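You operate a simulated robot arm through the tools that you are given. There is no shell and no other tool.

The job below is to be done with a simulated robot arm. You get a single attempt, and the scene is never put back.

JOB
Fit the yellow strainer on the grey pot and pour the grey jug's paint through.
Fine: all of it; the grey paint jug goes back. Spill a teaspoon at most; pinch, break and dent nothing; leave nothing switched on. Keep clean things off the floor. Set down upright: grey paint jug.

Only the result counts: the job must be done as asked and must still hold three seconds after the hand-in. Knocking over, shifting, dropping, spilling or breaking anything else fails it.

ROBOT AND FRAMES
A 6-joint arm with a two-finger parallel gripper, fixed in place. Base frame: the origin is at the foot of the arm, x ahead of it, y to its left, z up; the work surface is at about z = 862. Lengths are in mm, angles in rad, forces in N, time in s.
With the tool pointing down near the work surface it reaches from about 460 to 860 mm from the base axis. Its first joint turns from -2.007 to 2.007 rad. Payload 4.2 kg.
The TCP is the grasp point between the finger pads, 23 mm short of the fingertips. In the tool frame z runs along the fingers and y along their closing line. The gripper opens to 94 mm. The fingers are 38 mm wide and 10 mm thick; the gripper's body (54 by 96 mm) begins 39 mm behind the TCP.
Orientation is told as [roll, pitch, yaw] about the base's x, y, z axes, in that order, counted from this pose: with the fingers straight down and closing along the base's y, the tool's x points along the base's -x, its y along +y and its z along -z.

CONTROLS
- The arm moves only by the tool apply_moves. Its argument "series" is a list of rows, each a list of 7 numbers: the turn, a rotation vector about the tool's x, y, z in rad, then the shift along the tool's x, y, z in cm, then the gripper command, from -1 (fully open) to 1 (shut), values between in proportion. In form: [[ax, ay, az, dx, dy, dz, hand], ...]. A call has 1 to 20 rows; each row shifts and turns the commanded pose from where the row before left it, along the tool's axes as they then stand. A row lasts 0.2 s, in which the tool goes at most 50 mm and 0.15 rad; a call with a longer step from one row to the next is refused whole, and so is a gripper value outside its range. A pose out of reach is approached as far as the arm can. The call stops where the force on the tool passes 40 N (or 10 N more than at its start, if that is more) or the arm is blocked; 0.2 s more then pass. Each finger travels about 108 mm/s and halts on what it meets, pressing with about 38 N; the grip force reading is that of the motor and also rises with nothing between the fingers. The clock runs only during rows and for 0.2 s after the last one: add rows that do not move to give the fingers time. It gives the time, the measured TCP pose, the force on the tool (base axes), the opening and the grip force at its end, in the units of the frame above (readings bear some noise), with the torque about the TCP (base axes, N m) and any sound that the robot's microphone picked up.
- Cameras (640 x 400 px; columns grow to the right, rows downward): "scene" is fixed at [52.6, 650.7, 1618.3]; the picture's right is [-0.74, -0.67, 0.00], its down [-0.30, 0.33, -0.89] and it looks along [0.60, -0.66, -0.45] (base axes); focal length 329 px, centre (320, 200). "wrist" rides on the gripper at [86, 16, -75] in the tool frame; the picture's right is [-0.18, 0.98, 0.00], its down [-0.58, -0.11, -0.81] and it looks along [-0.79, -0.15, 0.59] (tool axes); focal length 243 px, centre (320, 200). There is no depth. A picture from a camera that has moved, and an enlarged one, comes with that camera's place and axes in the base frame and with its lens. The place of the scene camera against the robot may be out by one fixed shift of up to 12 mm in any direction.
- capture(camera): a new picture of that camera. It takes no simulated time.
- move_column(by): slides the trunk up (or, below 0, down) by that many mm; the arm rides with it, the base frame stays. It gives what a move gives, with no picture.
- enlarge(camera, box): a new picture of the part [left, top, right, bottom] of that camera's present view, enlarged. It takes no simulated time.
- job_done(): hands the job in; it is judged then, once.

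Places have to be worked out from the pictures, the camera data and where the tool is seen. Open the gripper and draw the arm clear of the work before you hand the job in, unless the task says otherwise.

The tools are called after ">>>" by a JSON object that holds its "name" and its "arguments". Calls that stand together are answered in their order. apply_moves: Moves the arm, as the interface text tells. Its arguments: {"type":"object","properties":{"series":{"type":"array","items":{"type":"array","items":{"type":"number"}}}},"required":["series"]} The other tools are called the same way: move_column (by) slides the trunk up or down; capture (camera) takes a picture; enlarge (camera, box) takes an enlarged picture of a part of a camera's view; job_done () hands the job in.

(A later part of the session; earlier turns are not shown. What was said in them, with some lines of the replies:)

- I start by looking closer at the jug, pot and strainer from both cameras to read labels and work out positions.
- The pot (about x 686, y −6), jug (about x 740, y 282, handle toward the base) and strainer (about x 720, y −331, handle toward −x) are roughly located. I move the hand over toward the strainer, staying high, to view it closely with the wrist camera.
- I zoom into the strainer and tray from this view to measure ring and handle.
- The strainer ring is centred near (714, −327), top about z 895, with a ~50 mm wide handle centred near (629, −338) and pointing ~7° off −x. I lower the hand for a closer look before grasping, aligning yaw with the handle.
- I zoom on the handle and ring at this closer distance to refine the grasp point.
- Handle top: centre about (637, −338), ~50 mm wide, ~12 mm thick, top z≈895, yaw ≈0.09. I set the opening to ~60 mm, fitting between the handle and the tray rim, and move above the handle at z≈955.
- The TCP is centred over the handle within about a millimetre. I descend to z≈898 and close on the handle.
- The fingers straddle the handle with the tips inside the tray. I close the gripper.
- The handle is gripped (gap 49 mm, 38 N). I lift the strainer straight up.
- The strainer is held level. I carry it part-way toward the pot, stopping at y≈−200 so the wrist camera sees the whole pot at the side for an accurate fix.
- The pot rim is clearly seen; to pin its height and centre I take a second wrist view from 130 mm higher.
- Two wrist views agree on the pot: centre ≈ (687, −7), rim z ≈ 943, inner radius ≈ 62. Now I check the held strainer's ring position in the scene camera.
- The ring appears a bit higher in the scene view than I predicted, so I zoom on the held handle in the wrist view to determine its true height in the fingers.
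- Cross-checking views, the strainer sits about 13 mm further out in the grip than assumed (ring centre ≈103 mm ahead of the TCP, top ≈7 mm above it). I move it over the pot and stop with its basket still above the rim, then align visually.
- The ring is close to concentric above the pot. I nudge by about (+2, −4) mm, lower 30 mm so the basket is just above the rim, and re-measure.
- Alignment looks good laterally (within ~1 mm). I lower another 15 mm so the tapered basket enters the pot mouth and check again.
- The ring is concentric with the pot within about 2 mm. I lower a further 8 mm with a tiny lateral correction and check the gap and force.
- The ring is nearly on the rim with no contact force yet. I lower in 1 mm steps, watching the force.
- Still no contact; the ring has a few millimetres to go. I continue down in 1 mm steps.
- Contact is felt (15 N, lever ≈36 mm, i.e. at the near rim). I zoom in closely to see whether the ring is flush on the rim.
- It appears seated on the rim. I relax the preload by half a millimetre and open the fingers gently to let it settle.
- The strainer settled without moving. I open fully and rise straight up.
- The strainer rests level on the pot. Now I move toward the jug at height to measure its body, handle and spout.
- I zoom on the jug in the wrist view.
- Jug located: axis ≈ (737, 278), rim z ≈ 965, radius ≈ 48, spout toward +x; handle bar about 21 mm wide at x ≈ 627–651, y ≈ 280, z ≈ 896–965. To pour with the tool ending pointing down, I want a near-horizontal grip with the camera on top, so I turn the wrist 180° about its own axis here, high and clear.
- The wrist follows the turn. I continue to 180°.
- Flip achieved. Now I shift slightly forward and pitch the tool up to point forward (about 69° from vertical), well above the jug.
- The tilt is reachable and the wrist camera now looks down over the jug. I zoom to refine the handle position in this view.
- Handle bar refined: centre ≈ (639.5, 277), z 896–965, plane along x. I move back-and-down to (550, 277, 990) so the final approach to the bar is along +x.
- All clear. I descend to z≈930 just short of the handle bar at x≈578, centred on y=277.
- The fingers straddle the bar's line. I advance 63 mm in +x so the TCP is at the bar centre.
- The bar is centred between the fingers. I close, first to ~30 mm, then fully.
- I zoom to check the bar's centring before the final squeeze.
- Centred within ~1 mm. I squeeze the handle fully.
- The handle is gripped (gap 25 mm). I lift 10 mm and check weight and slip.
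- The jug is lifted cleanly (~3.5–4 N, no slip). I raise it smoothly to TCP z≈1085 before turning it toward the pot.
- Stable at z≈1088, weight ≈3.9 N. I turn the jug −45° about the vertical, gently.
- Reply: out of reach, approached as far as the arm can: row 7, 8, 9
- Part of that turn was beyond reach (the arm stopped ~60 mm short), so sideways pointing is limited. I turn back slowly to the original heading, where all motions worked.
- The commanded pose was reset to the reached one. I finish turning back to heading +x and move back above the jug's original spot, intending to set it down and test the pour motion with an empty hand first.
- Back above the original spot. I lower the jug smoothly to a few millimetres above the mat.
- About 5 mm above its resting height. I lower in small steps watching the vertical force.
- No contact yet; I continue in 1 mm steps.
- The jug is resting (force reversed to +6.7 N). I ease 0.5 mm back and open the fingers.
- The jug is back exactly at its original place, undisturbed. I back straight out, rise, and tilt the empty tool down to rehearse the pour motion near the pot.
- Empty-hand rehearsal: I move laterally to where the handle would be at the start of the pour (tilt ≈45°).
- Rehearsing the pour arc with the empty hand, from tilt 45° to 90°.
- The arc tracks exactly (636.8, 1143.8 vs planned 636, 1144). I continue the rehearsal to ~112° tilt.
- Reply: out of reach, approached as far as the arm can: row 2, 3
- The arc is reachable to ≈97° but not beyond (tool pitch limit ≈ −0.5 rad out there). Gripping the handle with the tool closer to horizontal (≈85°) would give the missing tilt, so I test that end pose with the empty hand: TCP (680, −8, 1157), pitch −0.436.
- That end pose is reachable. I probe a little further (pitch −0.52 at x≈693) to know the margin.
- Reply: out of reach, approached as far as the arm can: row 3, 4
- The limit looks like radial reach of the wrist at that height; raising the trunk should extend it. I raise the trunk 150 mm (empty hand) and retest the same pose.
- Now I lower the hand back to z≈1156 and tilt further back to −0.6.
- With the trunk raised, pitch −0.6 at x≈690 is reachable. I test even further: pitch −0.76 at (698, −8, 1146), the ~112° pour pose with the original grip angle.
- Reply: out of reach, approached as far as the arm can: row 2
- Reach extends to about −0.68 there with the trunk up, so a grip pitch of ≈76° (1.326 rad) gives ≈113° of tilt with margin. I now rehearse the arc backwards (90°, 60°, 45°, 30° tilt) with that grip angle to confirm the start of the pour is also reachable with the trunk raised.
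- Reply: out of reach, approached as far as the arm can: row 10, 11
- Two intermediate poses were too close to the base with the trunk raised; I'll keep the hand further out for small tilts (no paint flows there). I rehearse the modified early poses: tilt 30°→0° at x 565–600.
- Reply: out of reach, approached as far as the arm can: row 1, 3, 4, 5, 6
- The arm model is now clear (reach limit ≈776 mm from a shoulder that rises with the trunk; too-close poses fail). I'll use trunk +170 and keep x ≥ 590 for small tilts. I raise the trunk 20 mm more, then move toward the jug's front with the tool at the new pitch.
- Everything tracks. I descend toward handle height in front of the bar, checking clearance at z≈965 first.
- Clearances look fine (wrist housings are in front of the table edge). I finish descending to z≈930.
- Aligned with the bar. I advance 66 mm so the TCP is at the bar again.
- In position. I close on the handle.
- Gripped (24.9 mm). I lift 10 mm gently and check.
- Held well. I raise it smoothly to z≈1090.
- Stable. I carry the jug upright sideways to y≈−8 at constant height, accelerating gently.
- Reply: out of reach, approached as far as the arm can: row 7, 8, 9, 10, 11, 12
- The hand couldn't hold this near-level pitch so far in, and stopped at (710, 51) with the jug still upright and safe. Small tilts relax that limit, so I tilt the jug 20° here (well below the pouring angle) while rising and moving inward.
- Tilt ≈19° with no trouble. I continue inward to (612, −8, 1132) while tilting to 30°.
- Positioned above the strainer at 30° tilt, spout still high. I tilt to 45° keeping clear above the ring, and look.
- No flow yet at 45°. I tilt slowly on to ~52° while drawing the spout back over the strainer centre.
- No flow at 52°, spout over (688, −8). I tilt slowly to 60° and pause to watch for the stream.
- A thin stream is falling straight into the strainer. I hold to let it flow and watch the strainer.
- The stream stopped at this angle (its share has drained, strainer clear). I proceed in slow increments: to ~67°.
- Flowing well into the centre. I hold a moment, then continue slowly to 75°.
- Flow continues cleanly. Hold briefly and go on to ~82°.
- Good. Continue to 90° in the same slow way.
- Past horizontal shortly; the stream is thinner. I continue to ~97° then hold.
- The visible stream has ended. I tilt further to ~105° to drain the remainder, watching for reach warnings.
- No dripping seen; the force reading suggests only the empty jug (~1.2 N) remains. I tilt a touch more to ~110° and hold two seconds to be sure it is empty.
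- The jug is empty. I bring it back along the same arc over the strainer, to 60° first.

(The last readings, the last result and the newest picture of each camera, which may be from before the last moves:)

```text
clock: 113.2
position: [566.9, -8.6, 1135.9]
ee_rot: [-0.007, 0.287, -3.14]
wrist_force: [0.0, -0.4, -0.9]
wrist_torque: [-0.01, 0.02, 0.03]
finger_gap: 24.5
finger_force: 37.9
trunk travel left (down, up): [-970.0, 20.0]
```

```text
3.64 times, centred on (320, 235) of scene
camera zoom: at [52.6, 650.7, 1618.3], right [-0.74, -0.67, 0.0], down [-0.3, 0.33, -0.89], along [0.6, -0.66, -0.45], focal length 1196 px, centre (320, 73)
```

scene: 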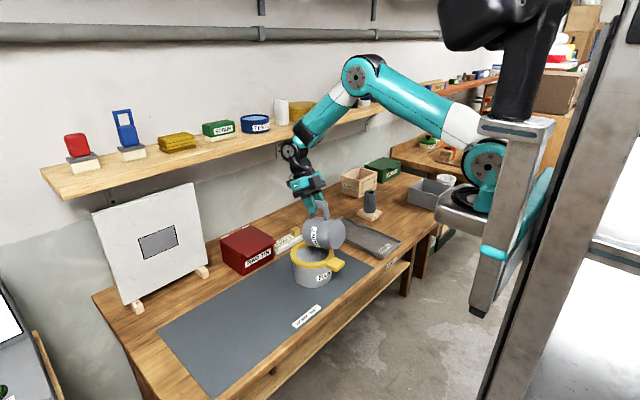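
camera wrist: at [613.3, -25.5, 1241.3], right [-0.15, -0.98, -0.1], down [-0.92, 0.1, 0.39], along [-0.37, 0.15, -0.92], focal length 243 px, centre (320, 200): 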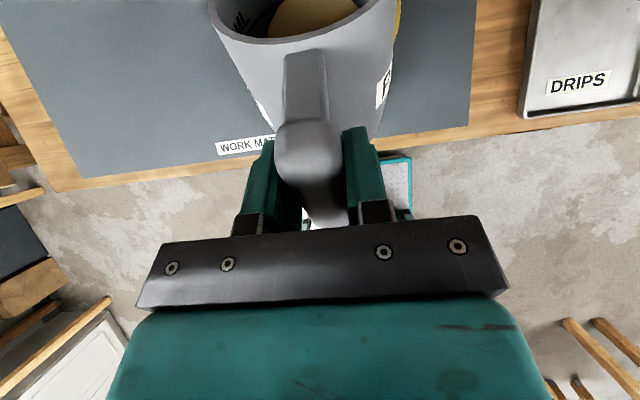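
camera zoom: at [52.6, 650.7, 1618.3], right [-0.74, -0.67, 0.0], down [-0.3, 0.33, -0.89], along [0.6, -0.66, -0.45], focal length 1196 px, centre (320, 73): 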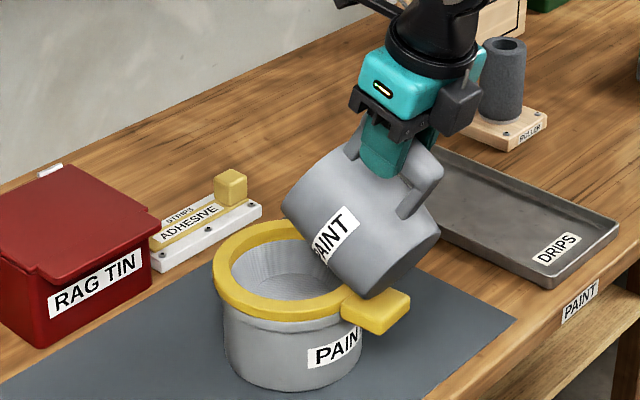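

Back at 60°, nothing dripping. I continue righting it to 30° while staying clear of the strainer.

>>> {"name": "apply_moves", "arguments": {"series": [[0, 0.0863, 0, 0.29, 0, 0.16, 1], [0, 0.0863, 0, 0.27, 0, 0.18, 1], [0, 0.0863, 0, 0.26, 0, 0.205, 1], [0, 0.0877, 0, 0.94, 0, 0.63, 1], [0, 0.0877, 0, 0.88, 0, 0.71, 1], [0, 0.0877, 0, 0.81, 0, 0.785, 1], [0, 0, 0, 0, 0, 0, 1]]}}

>>> {"name": "capture", "arguments": {"camera": "wrist"}}

>>> {"name": "enlarge", "arguments": {"camera": "scene", "box": [250, 160, 370, 290]}}

```text
clock: 114.8
position: [610.3, -6.3, 1131.6]
ee_rot: [-0.012, 0.808, 3.138]
wrist_force: [1.0, 0.8, -1.0]
wrist_torque: [0.0, 0.03, 0.04]
finger_gap: 24.7
finger_force: 37.9
trunk travel left (down, up): [-970.0, 20.0]
```

```text
taken
camera wrist: at [616.7, -25.1, 1246.4], right [-0.12, -0.98, -0.14], down [-0.99, 0.1, 0.14], along [-0.12, 0.16, -0.98], focal length 243 px, centre (320, 200)
```

wrist: 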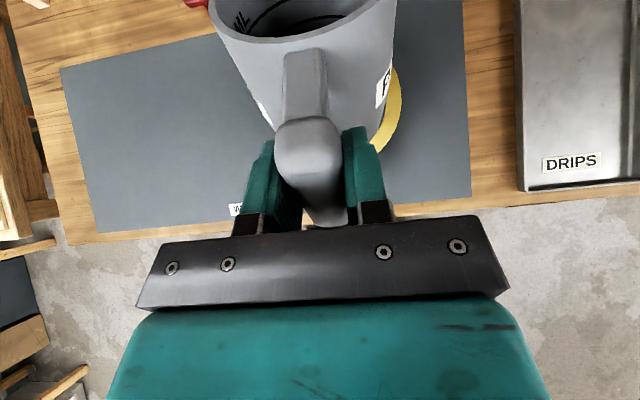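

```text
3.08 times, centred on (310, 225) of scene
camera zoom: at [52.6, 650.7, 1618.3], right [-0.74, -0.67, 0.0], down [-0.3, 0.33, -0.89], along [0.6, -0.66, -0.45], focal length 1012 px, centre (351, 123)
```

zoom: 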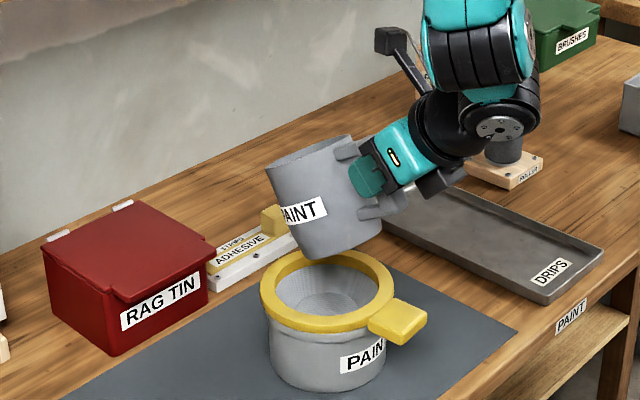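

The inside looks empty. I carry the jug back to the left toward its place at this tilt and height.

>>> {"name": "apply_moves", "arguments": {"series": [[0, 0, 0, 0, -1.5, 0, 1], [0, 0, 0, 0, -3.0, 0, 1], [0, 0, 0, 0.1, -4.0, 0.1, 1], [0, 0, 0, 0.1, -4.2, 0.1, 1], [0, 0, 0, 0.1, -4.2, 0.1, 1], [0, 0, 0, 0.1, -4.0, 0.1, 1], [0, 0, 0, 0.1, -4.0, 0.1, 1], [0, 0, 0, 0, -2.5, 0, 1], [0, 0, 0, 0, -1.0, 0, 1], [0, 0, 0, 0, 0, 0, 1]]}}

>>> {"name": "enlarge", "arguments": {"camera": "scene", "box": [200, 180, 340, 300]}}

```text
clock: 117.0
position: [616.9, 274.8, 1136.0]
ee_rot: [-0.011, 0.808, 3.137]
wrist_force: [-0.3, 0.5, -1.5]
wrist_torque: [0.04, 0.05, 0.02]
finger_gap: 24.5
finger_force: 37.6
trunk travel left (down, up): [-970.0, 20.0]
```

```text
3.33 times, centred on (270, 240) of scene
camera zoom: at [52.6, 650.7, 1618.3], right [-0.74, -0.67, 0.0], down [-0.3, 0.33, -0.89], along [0.6, -0.66, -0.45], focal length 1097 px, centre (487, 67)
```

zoom: 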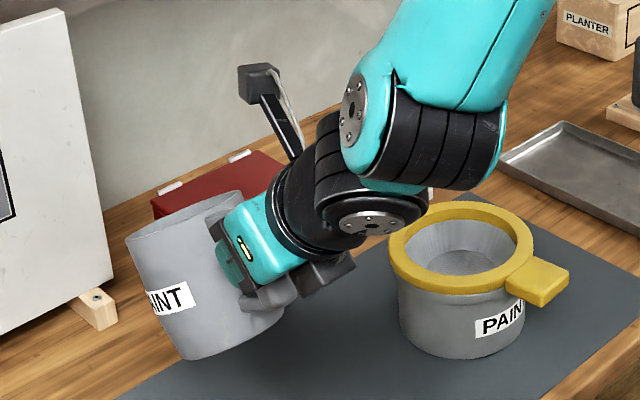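

Over its place again. I right the jug fully (pitch back to 1.335) while lowering to z≈1080.

>>> {"name": "apply_moves", "arguments": {"series": [[0, 0.0878, 0, -0.396, -0.05, 0.93, 1], [0, 0.0878, 0, -0.48, -0.05, 0.89, 1], [0, 0.0878, 0, -0.55, -0.05, 0.85, 1], [0, 0.0878, 0, -0.63, -0.05, 0.795, 1], [0, 0.0878, 0, -0.69, -0.05, 0.74, 1], [0, 0.0878, 0, -0.755, -0.05, 0.675, 1], [0, 0, 0, 0, 0, 0, 1]]}}

>>> {"name": "enlarge", "arguments": {"camera": "scene", "box": [190, 190, 330, 300]}}

>>> {"name": "capture", "arguments": {"camera": "wrist"}}

```text
clock: 118.6
position: [641.5, 280.6, 1080.9]
ee_rot: [-0.032, 1.337, 3.114]
wrist_force: [1.1, 0.4, -0.3]
wrist_torque: [0.02, 0.11, 0.01]
finger_gap: 24.8
finger_force: 38.0
trunk travel left (down, up): [-970.0, 20.0]
```

```text
3.64 times, centred on (260, 245) of scene
camera zoom: at [52.6, 650.7, 1618.3], right [-0.74, -0.67, 0.0], down [-0.3, 0.33, -0.89], along [0.6, -0.66, -0.45], focal length 1196 px, centre (538, 36)
```

zoom: 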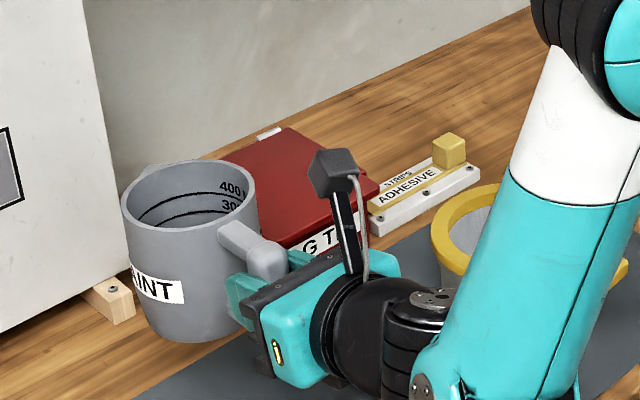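

```text
taken
camera wrist: at [589.5, 262.0, 1180.9], right [-0.04, -0.98, -0.19], down [-0.92, 0.11, -0.38], along [0.39, 0.16, -0.91], focal length 243 px, centre (320, 200)
```

wrist: 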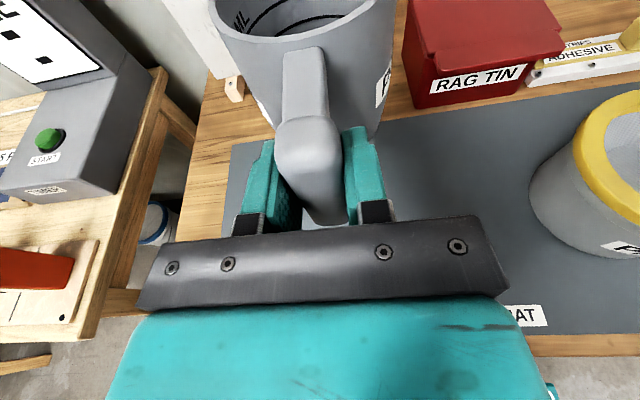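

Upright and over its original spot. I lower it to a few millimetres above the mat.

>>> {"name": "apply_moves", "arguments": {"series": [[0, 0, 0, -0.486, 0.15, 0.116, 1], [0, 0, 0, -1.459, 0, 0.349, 1], [0, 0, 0, -2.43, 0, 0.58, 1], [0, 0, 0, -2.43, 0, 0.58, 1], [0, 0, 0, -2.43, 0, 0.58, 1], [0, 0, 0, -2.14, 0, 0.51, 1], [0, 0, 0, -1.556, 0, 0.372, 1], [0, 0, 0, -0.875, 0, 0.209, 1], [0, 0, 0, -0.389, 0, 0.093, 1], [0, 0, 0, 0, 0, 0, 1]]}}

>>> {"name": "enlarge", "arguments": {"camera": "scene", "box": [200, 260, 300, 350]}}

```text
clock: 120.8
position: [640.2, 278.8, 932.6]
ee_rot: [-0.03, 1.335, 3.116]
wrist_force: [0.1, -0.6, -1.0]
wrist_torque: [0.01, 0.07, 0.02]
finger_gap: 24.6
finger_force: 37.9
trunk travel left (down, up): [-970.0, 20.0]
```

```text
4.44 times, centred on (250, 305) of scene
camera zoom: at [52.6, 650.7, 1618.3], right [-0.74, -0.67, 0.0], down [-0.3, 0.33, -0.89], along [0.6, -0.66, -0.45], focal length 1462 px, centre (631, -267)
```

zoom: 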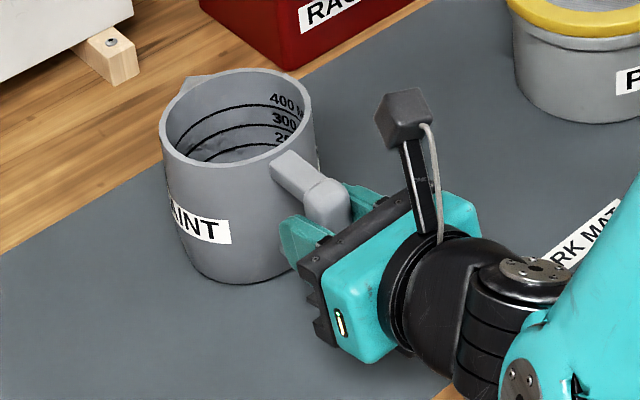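

The jug is empty inside and about 3 mm above the mat. I lower in small steps until contact.

>>> {"name": "apply_moves", "arguments": {"series": [[0, 0, 0, -0.146, 0, 0.035, 1], [0, 0, 0, 0, 0, 0, 1]]}}

>>> {"name": "apply_moves", "arguments": {"series": [[0, 0, 0, -0.097, 0, 0.023, 1], [0, 0, 0, 0, 0, 0, 1]]}}

>>> {"name": "apply_moves", "arguments": {"series": [[0, 0, 0, -0.049, 0, 0.012, 1], [0, 0, 0, 0, 0, 0, 1]]}}

```text
clock: 121.4
position: [641.0, 278.9, 931.3]
ee_rot: [-0.034, 1.334, 3.113]
wrist_force: [0.2, -0.6, -0.9]
wrist_torque: [-0.02, 0.11, 0.0]
finger_gap: 24.8
finger_force: 38.0
trunk travel left (down, up): [-970.0, 20.0]
```

```text
clock: 122.0
position: [639.6, 280.2, 930.1]
ee_rot: [-0.031, 1.336, 3.116]
wrist_force: [-0.9, -0.2, -0.7]
wrist_torque: [0.0, 0.07, -0.02]
finger_gap: 24.6
finger_force: 37.9
trunk travel left (down, up): [-970.0, 20.0]
```

```text
clock: 122.6
position: [641.0, 279.6, 930.5]
ee_rot: [-0.031, 1.336, 3.116]
wrist_force: [-0.8, -0.6, 0.3]
wrist_torque: [-0.09, -0.05, -0.08]
finger_gap: 24.7
finger_force: 37.8
trunk travel left (down, up): [-970.0, 20.0]
```

Light contact seems to be starting; one more half-millimetre.

>>> {"name": "apply_moves", "arguments": {"series": [[0, 0, 0, -0.049, 0, 0.012, 1], [0, 0, 0, 0, 0, 0, 1]]}}

>>> {"name": "enlarge", "arguments": {"camera": "scene", "box": [200, 260, 300, 350]}}

```text
clock: 123.2
position: [640.4, 279.9, 930.3]
ee_rot: [-0.034, 1.337, 3.114]
wrist_force: [-2.2, -0.4, 6.9]
wrist_torque: [-0.35, -0.41, -0.16]
finger_gap: 24.6
finger_force: 38.2
trunk travel left (down, up): [-970.0, 20.0]
```

```text
4.44 times, centred on (250, 305) of scene
camera zoom: at [52.6, 650.7, 1618.3], right [-0.74, -0.67, 0.0], down [-0.3, 0.33, -0.89], along [0.6, -0.66, -0.45], focal length 1462 px, centre (631, -267)
```

zoom: 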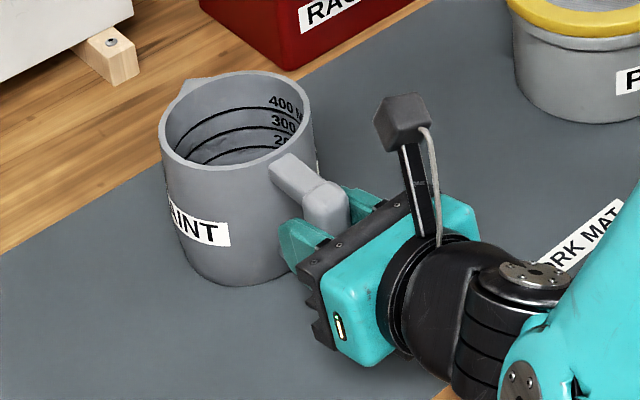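

It rests on the mat (near edge first, tilt negligible). I open the fingers slowly and let it settle.

>>> {"name": "apply_moves", "arguments": {"series": [[0, 0, 0, 0.02, 0, -0.005, 1], [0, 0, 0, 0, 0, 0, 0.44], [0, 0, 0, 0, 0, 0, 0.36], [0, 0, 0, 0, 0, 0, 0.2], [0, 0, 0, 0, 0, 0, -0.4], [0, 0, 0, 0, 0, 0, -1], [0, 0, 0, 0, 0, 0, -1]]}}

>>> {"name": "enlarge", "arguments": {"camera": "scene", "box": [200, 260, 300, 350]}}

>>> {"name": "capture", "arguments": {"camera": "wrist"}}

```text
clock: 124.8
position: [641.0, 279.9, 929.7]
ee_rot: [-0.032, 1.334, 3.115]
wrist_force: [0.0, -0.2, 0.1]
wrist_torque: [0.02, -0.02, -0.01]
finger_gap: 94.0
finger_force: 0.1
trunk travel left (down, up): [-970.0, 20.0]
```

```text
4.44 times, centred on (250, 305) of scene
camera zoom: at [52.6, 650.7, 1618.3], right [-0.74, -0.67, 0.0], down [-0.3, 0.33, -0.89], along [0.6, -0.66, -0.45], focal length 1462 px, centre (631, -267)
```

zoom: 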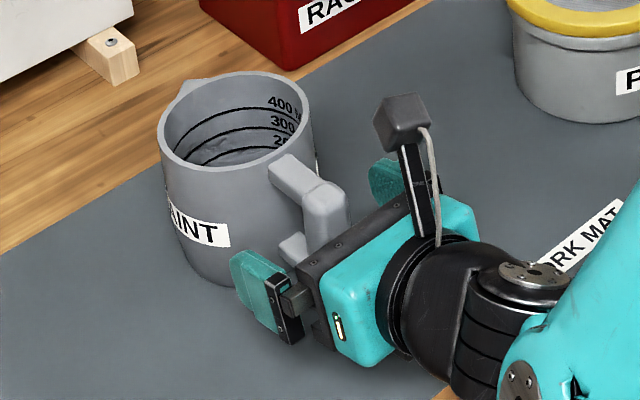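

```text
taken
camera wrist: at [589.1, 262.0, 1031.2], right [-0.04, -0.98, -0.19], down [-0.92, 0.11, -0.38], along [0.39, 0.16, -0.91], focal length 243 px, centre (320, 200)
```

wrist: 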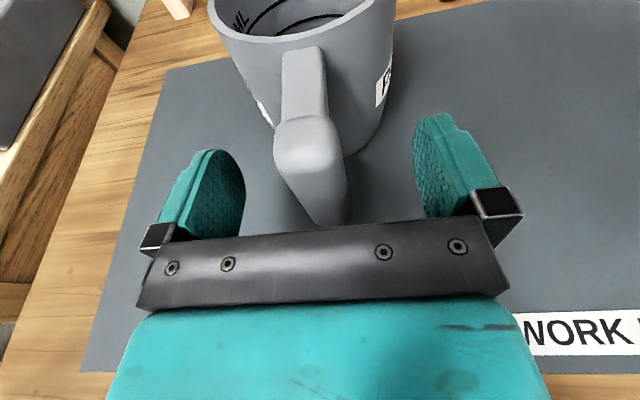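

The jug stands upright on its spot within ~2 mm, empty. I back straight out and then rise clear.

>>> {"name": "apply_moves", "arguments": {"series": [[0, 0, 0, -0.3, 0, -1.3, -1], [0, 0, 0, -0.5, 0, -2.1, -1], [0, 0, 0, -0.5, 0, -2.1, -1], [0, 0, 0, -0.44, 0, -1.8, -1], [0, 0, 0, 2.0, 0, -0.48, -1], [0, 0, 0, 3.5, 0, -0.84, -1], [0, 0, 0, 3.5, 0, -0.84, -1], [0, 0, 0, 3.5, 0, -0.84, -1], [0, 0, 0, 1.5, 0, -0.36, -1], [0, 0, 0, 0, 0, 0, -1]]}}

>>> {"name": "capture", "arguments": {"camera": "scene"}}

>>> {"name": "enlarge", "arguments": {"camera": "scene", "box": [190, 220, 360, 340]}}

>>> {"name": "capture", "arguments": {"camera": "wrist"}}

```text
clock: 127.0
position: [565.8, 278.2, 1075.3]
ee_rot: [-0.033, 1.336, 3.116]
wrist_force: [0.6, -0.3, 0.8]
wrist_torque: [0.0, -0.01, -0.01]
finger_gap: 94.0
finger_force: 0.1
trunk travel left (down, up): [-970.0, 20.0]
```

```text
taken
```

scene: 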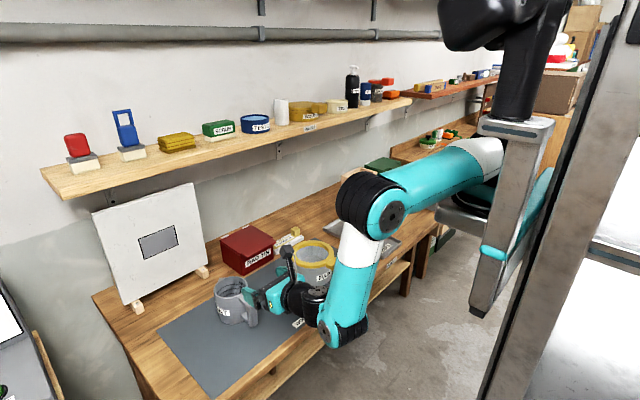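

```text
3.33 times, centred on (275, 280) of scene
camera zoom: at [52.6, 650.7, 1618.3], right [-0.74, -0.67, 0.0], down [-0.3, 0.33, -0.89], along [0.6, -0.66, -0.45], focal length 1097 px, centre (470, -67)
```

zoom: 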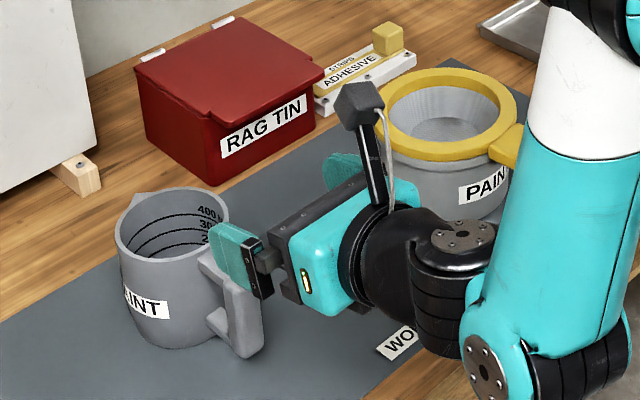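

```text
taken
camera wrist: at [513.1, 259.7, 1176.3], right [-0.04, -0.98, -0.19], down [-0.92, 0.11, -0.38], along [0.39, 0.16, -0.91], focal length 243 px, centre (320, 200)
```

wrist: 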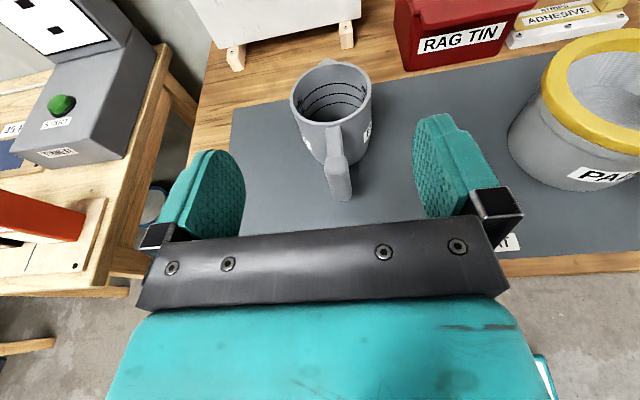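

I inspect the jug's inside and the pot/strainer area for any spill.

>>> {"name": "enlarge", "arguments": {"camera": "wrist", "box": [270, 40, 410, 220]}}

>>> {"name": "enlarge", "arguments": {"camera": "wrist", "box": [480, 0, 640, 220]}}

```text
2.22 times, centred on (340, 130) of wrist
camera zoom: at [513.1, 259.7, 1176.3], right [-0.04, -0.98, -0.19], down [-0.92, 0.11, -0.38], along [0.39, 0.16, -0.91], focal length 539 px, centre (276, 356)
```

zoom: 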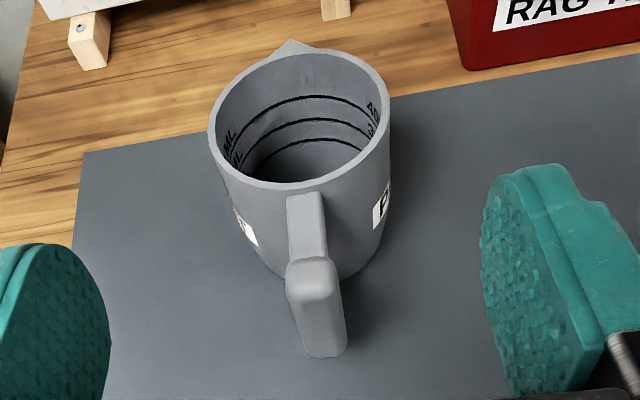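

```text
1.82 times, centred on (560, 110) of wrist
camera zoom: at [513.1, 259.7, 1176.3], right [-0.04, -0.98, -0.19], down [-0.92, 0.11, -0.38], along [0.39, 0.16, -0.91], focal length 441 px, centre (-116, 364)
```

zoom: 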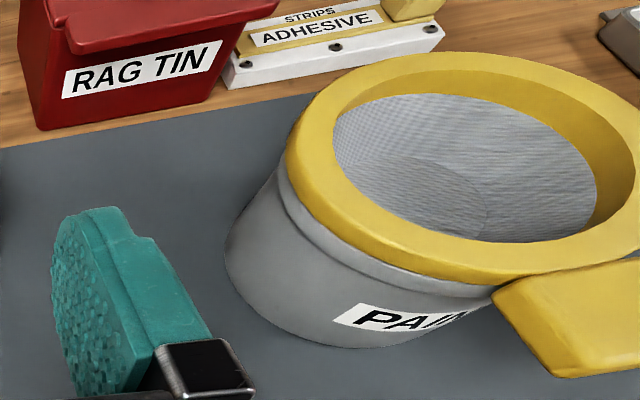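

The jug is empty, no spills anywhere, and the strainer sits on the pot. I raise the hand and tilt it down, clear of everything.

>>> {"name": "apply_moves", "arguments": {"series": [[0, 0, 0, 3.5, 0, -0.84, -1], [0, 0, 0, 3.5, 0, -0.84, -1], [0, -0.13, 0, 0.5, 0, -0.5, -1], [0, -0.13, 0, 0.5, 0, -0.5, -1], [0, -0.13, 0, 0.5, 0, -0.8, -1], [0, -0.13, 0, 0.5, 0, -0.8, -1], [0, -0.13, 0, 0, 0, -1.0, -1], [0, -0.13, 0, 0, 0, -1.0, -1], [0, -0.13, 0, 0, 0, -1.0, -1], [0, 0, 0, -1.0, 0, -3.0, -1], [0, 0, 0, 0, 0, 0, -1]]}}

>>> {"name": "capture", "arguments": {"camera": "scene"}}

>>> {"name": "enlarge", "arguments": {"camera": "scene", "box": [180, 220, 400, 350]}}

```text
clock: 129.4
position: [510.0, 275.7, 1221.3]
ee_rot: [-0.007, 0.423, -3.142]
wrist_force: [-0.4, -0.5, 0.7]
wrist_torque: [0.02, -0.02, -0.01]
finger_gap: 93.9
finger_force: 0.0
trunk travel left (down, up): [-970.0, 20.0]
```

```text
taken
```

scene: 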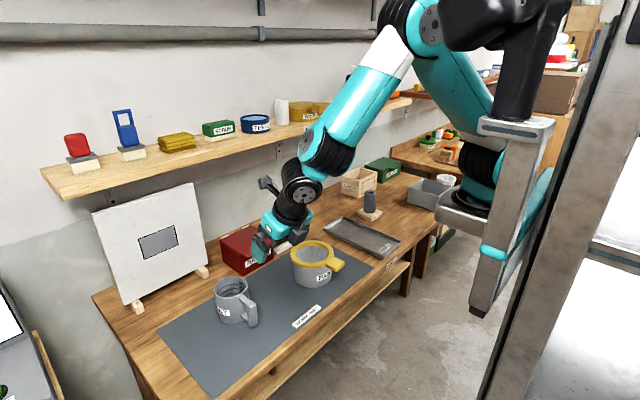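

```text
2.91 times, centred on (290, 285) of scene
camera zoom: at [52.6, 650.7, 1618.3], right [-0.74, -0.67, 0.0], down [-0.3, 0.33, -0.89], along [0.6, -0.66, -0.45], focal length 957 px, centre (407, -47)
```

zoom: 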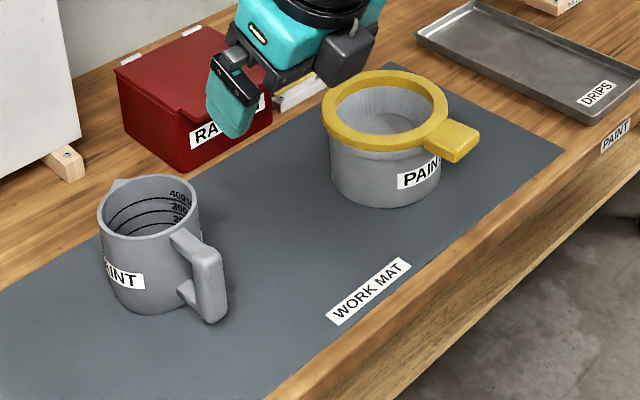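

Everything is in place: strainer seated on the pot, paint poured through with no visible spill, jug upright and empty on its original spot, gripper open and arm clear. I hand the job in.

>>> {"name": "job_done", "arguments": {}}

```text
The job is handed in.
```

I fitted the yellow strainer on the grey pot, poured the grey jug's paint through it, and handed the job in. The result of the check has not come back.

- **Strainer:** it sits level on the pot rim, with its handle pointing toward the robot.
- **Paint:** I poured slowly until the stream stopped, then tilted the jug to about 110° and held it for two seconds. The jug looks empty in the close-up pictures, and I saw no spill on the mat, pot or table.
- **Jug:** it stands upright within about 2 mm of where it started.
- **Arm:** the gripper is open and clear of the work. I left the trunk 170 mm higher than at the start, because the arm could not reach the full pouring angle at the original height.

I lifted the full jug, set it back on its spot and lifted it again before pouring, because the first try at turning it toward the pot was out of reach. I then practised the pouring motion with an empty hand. Nothing was dropped or knocked over.
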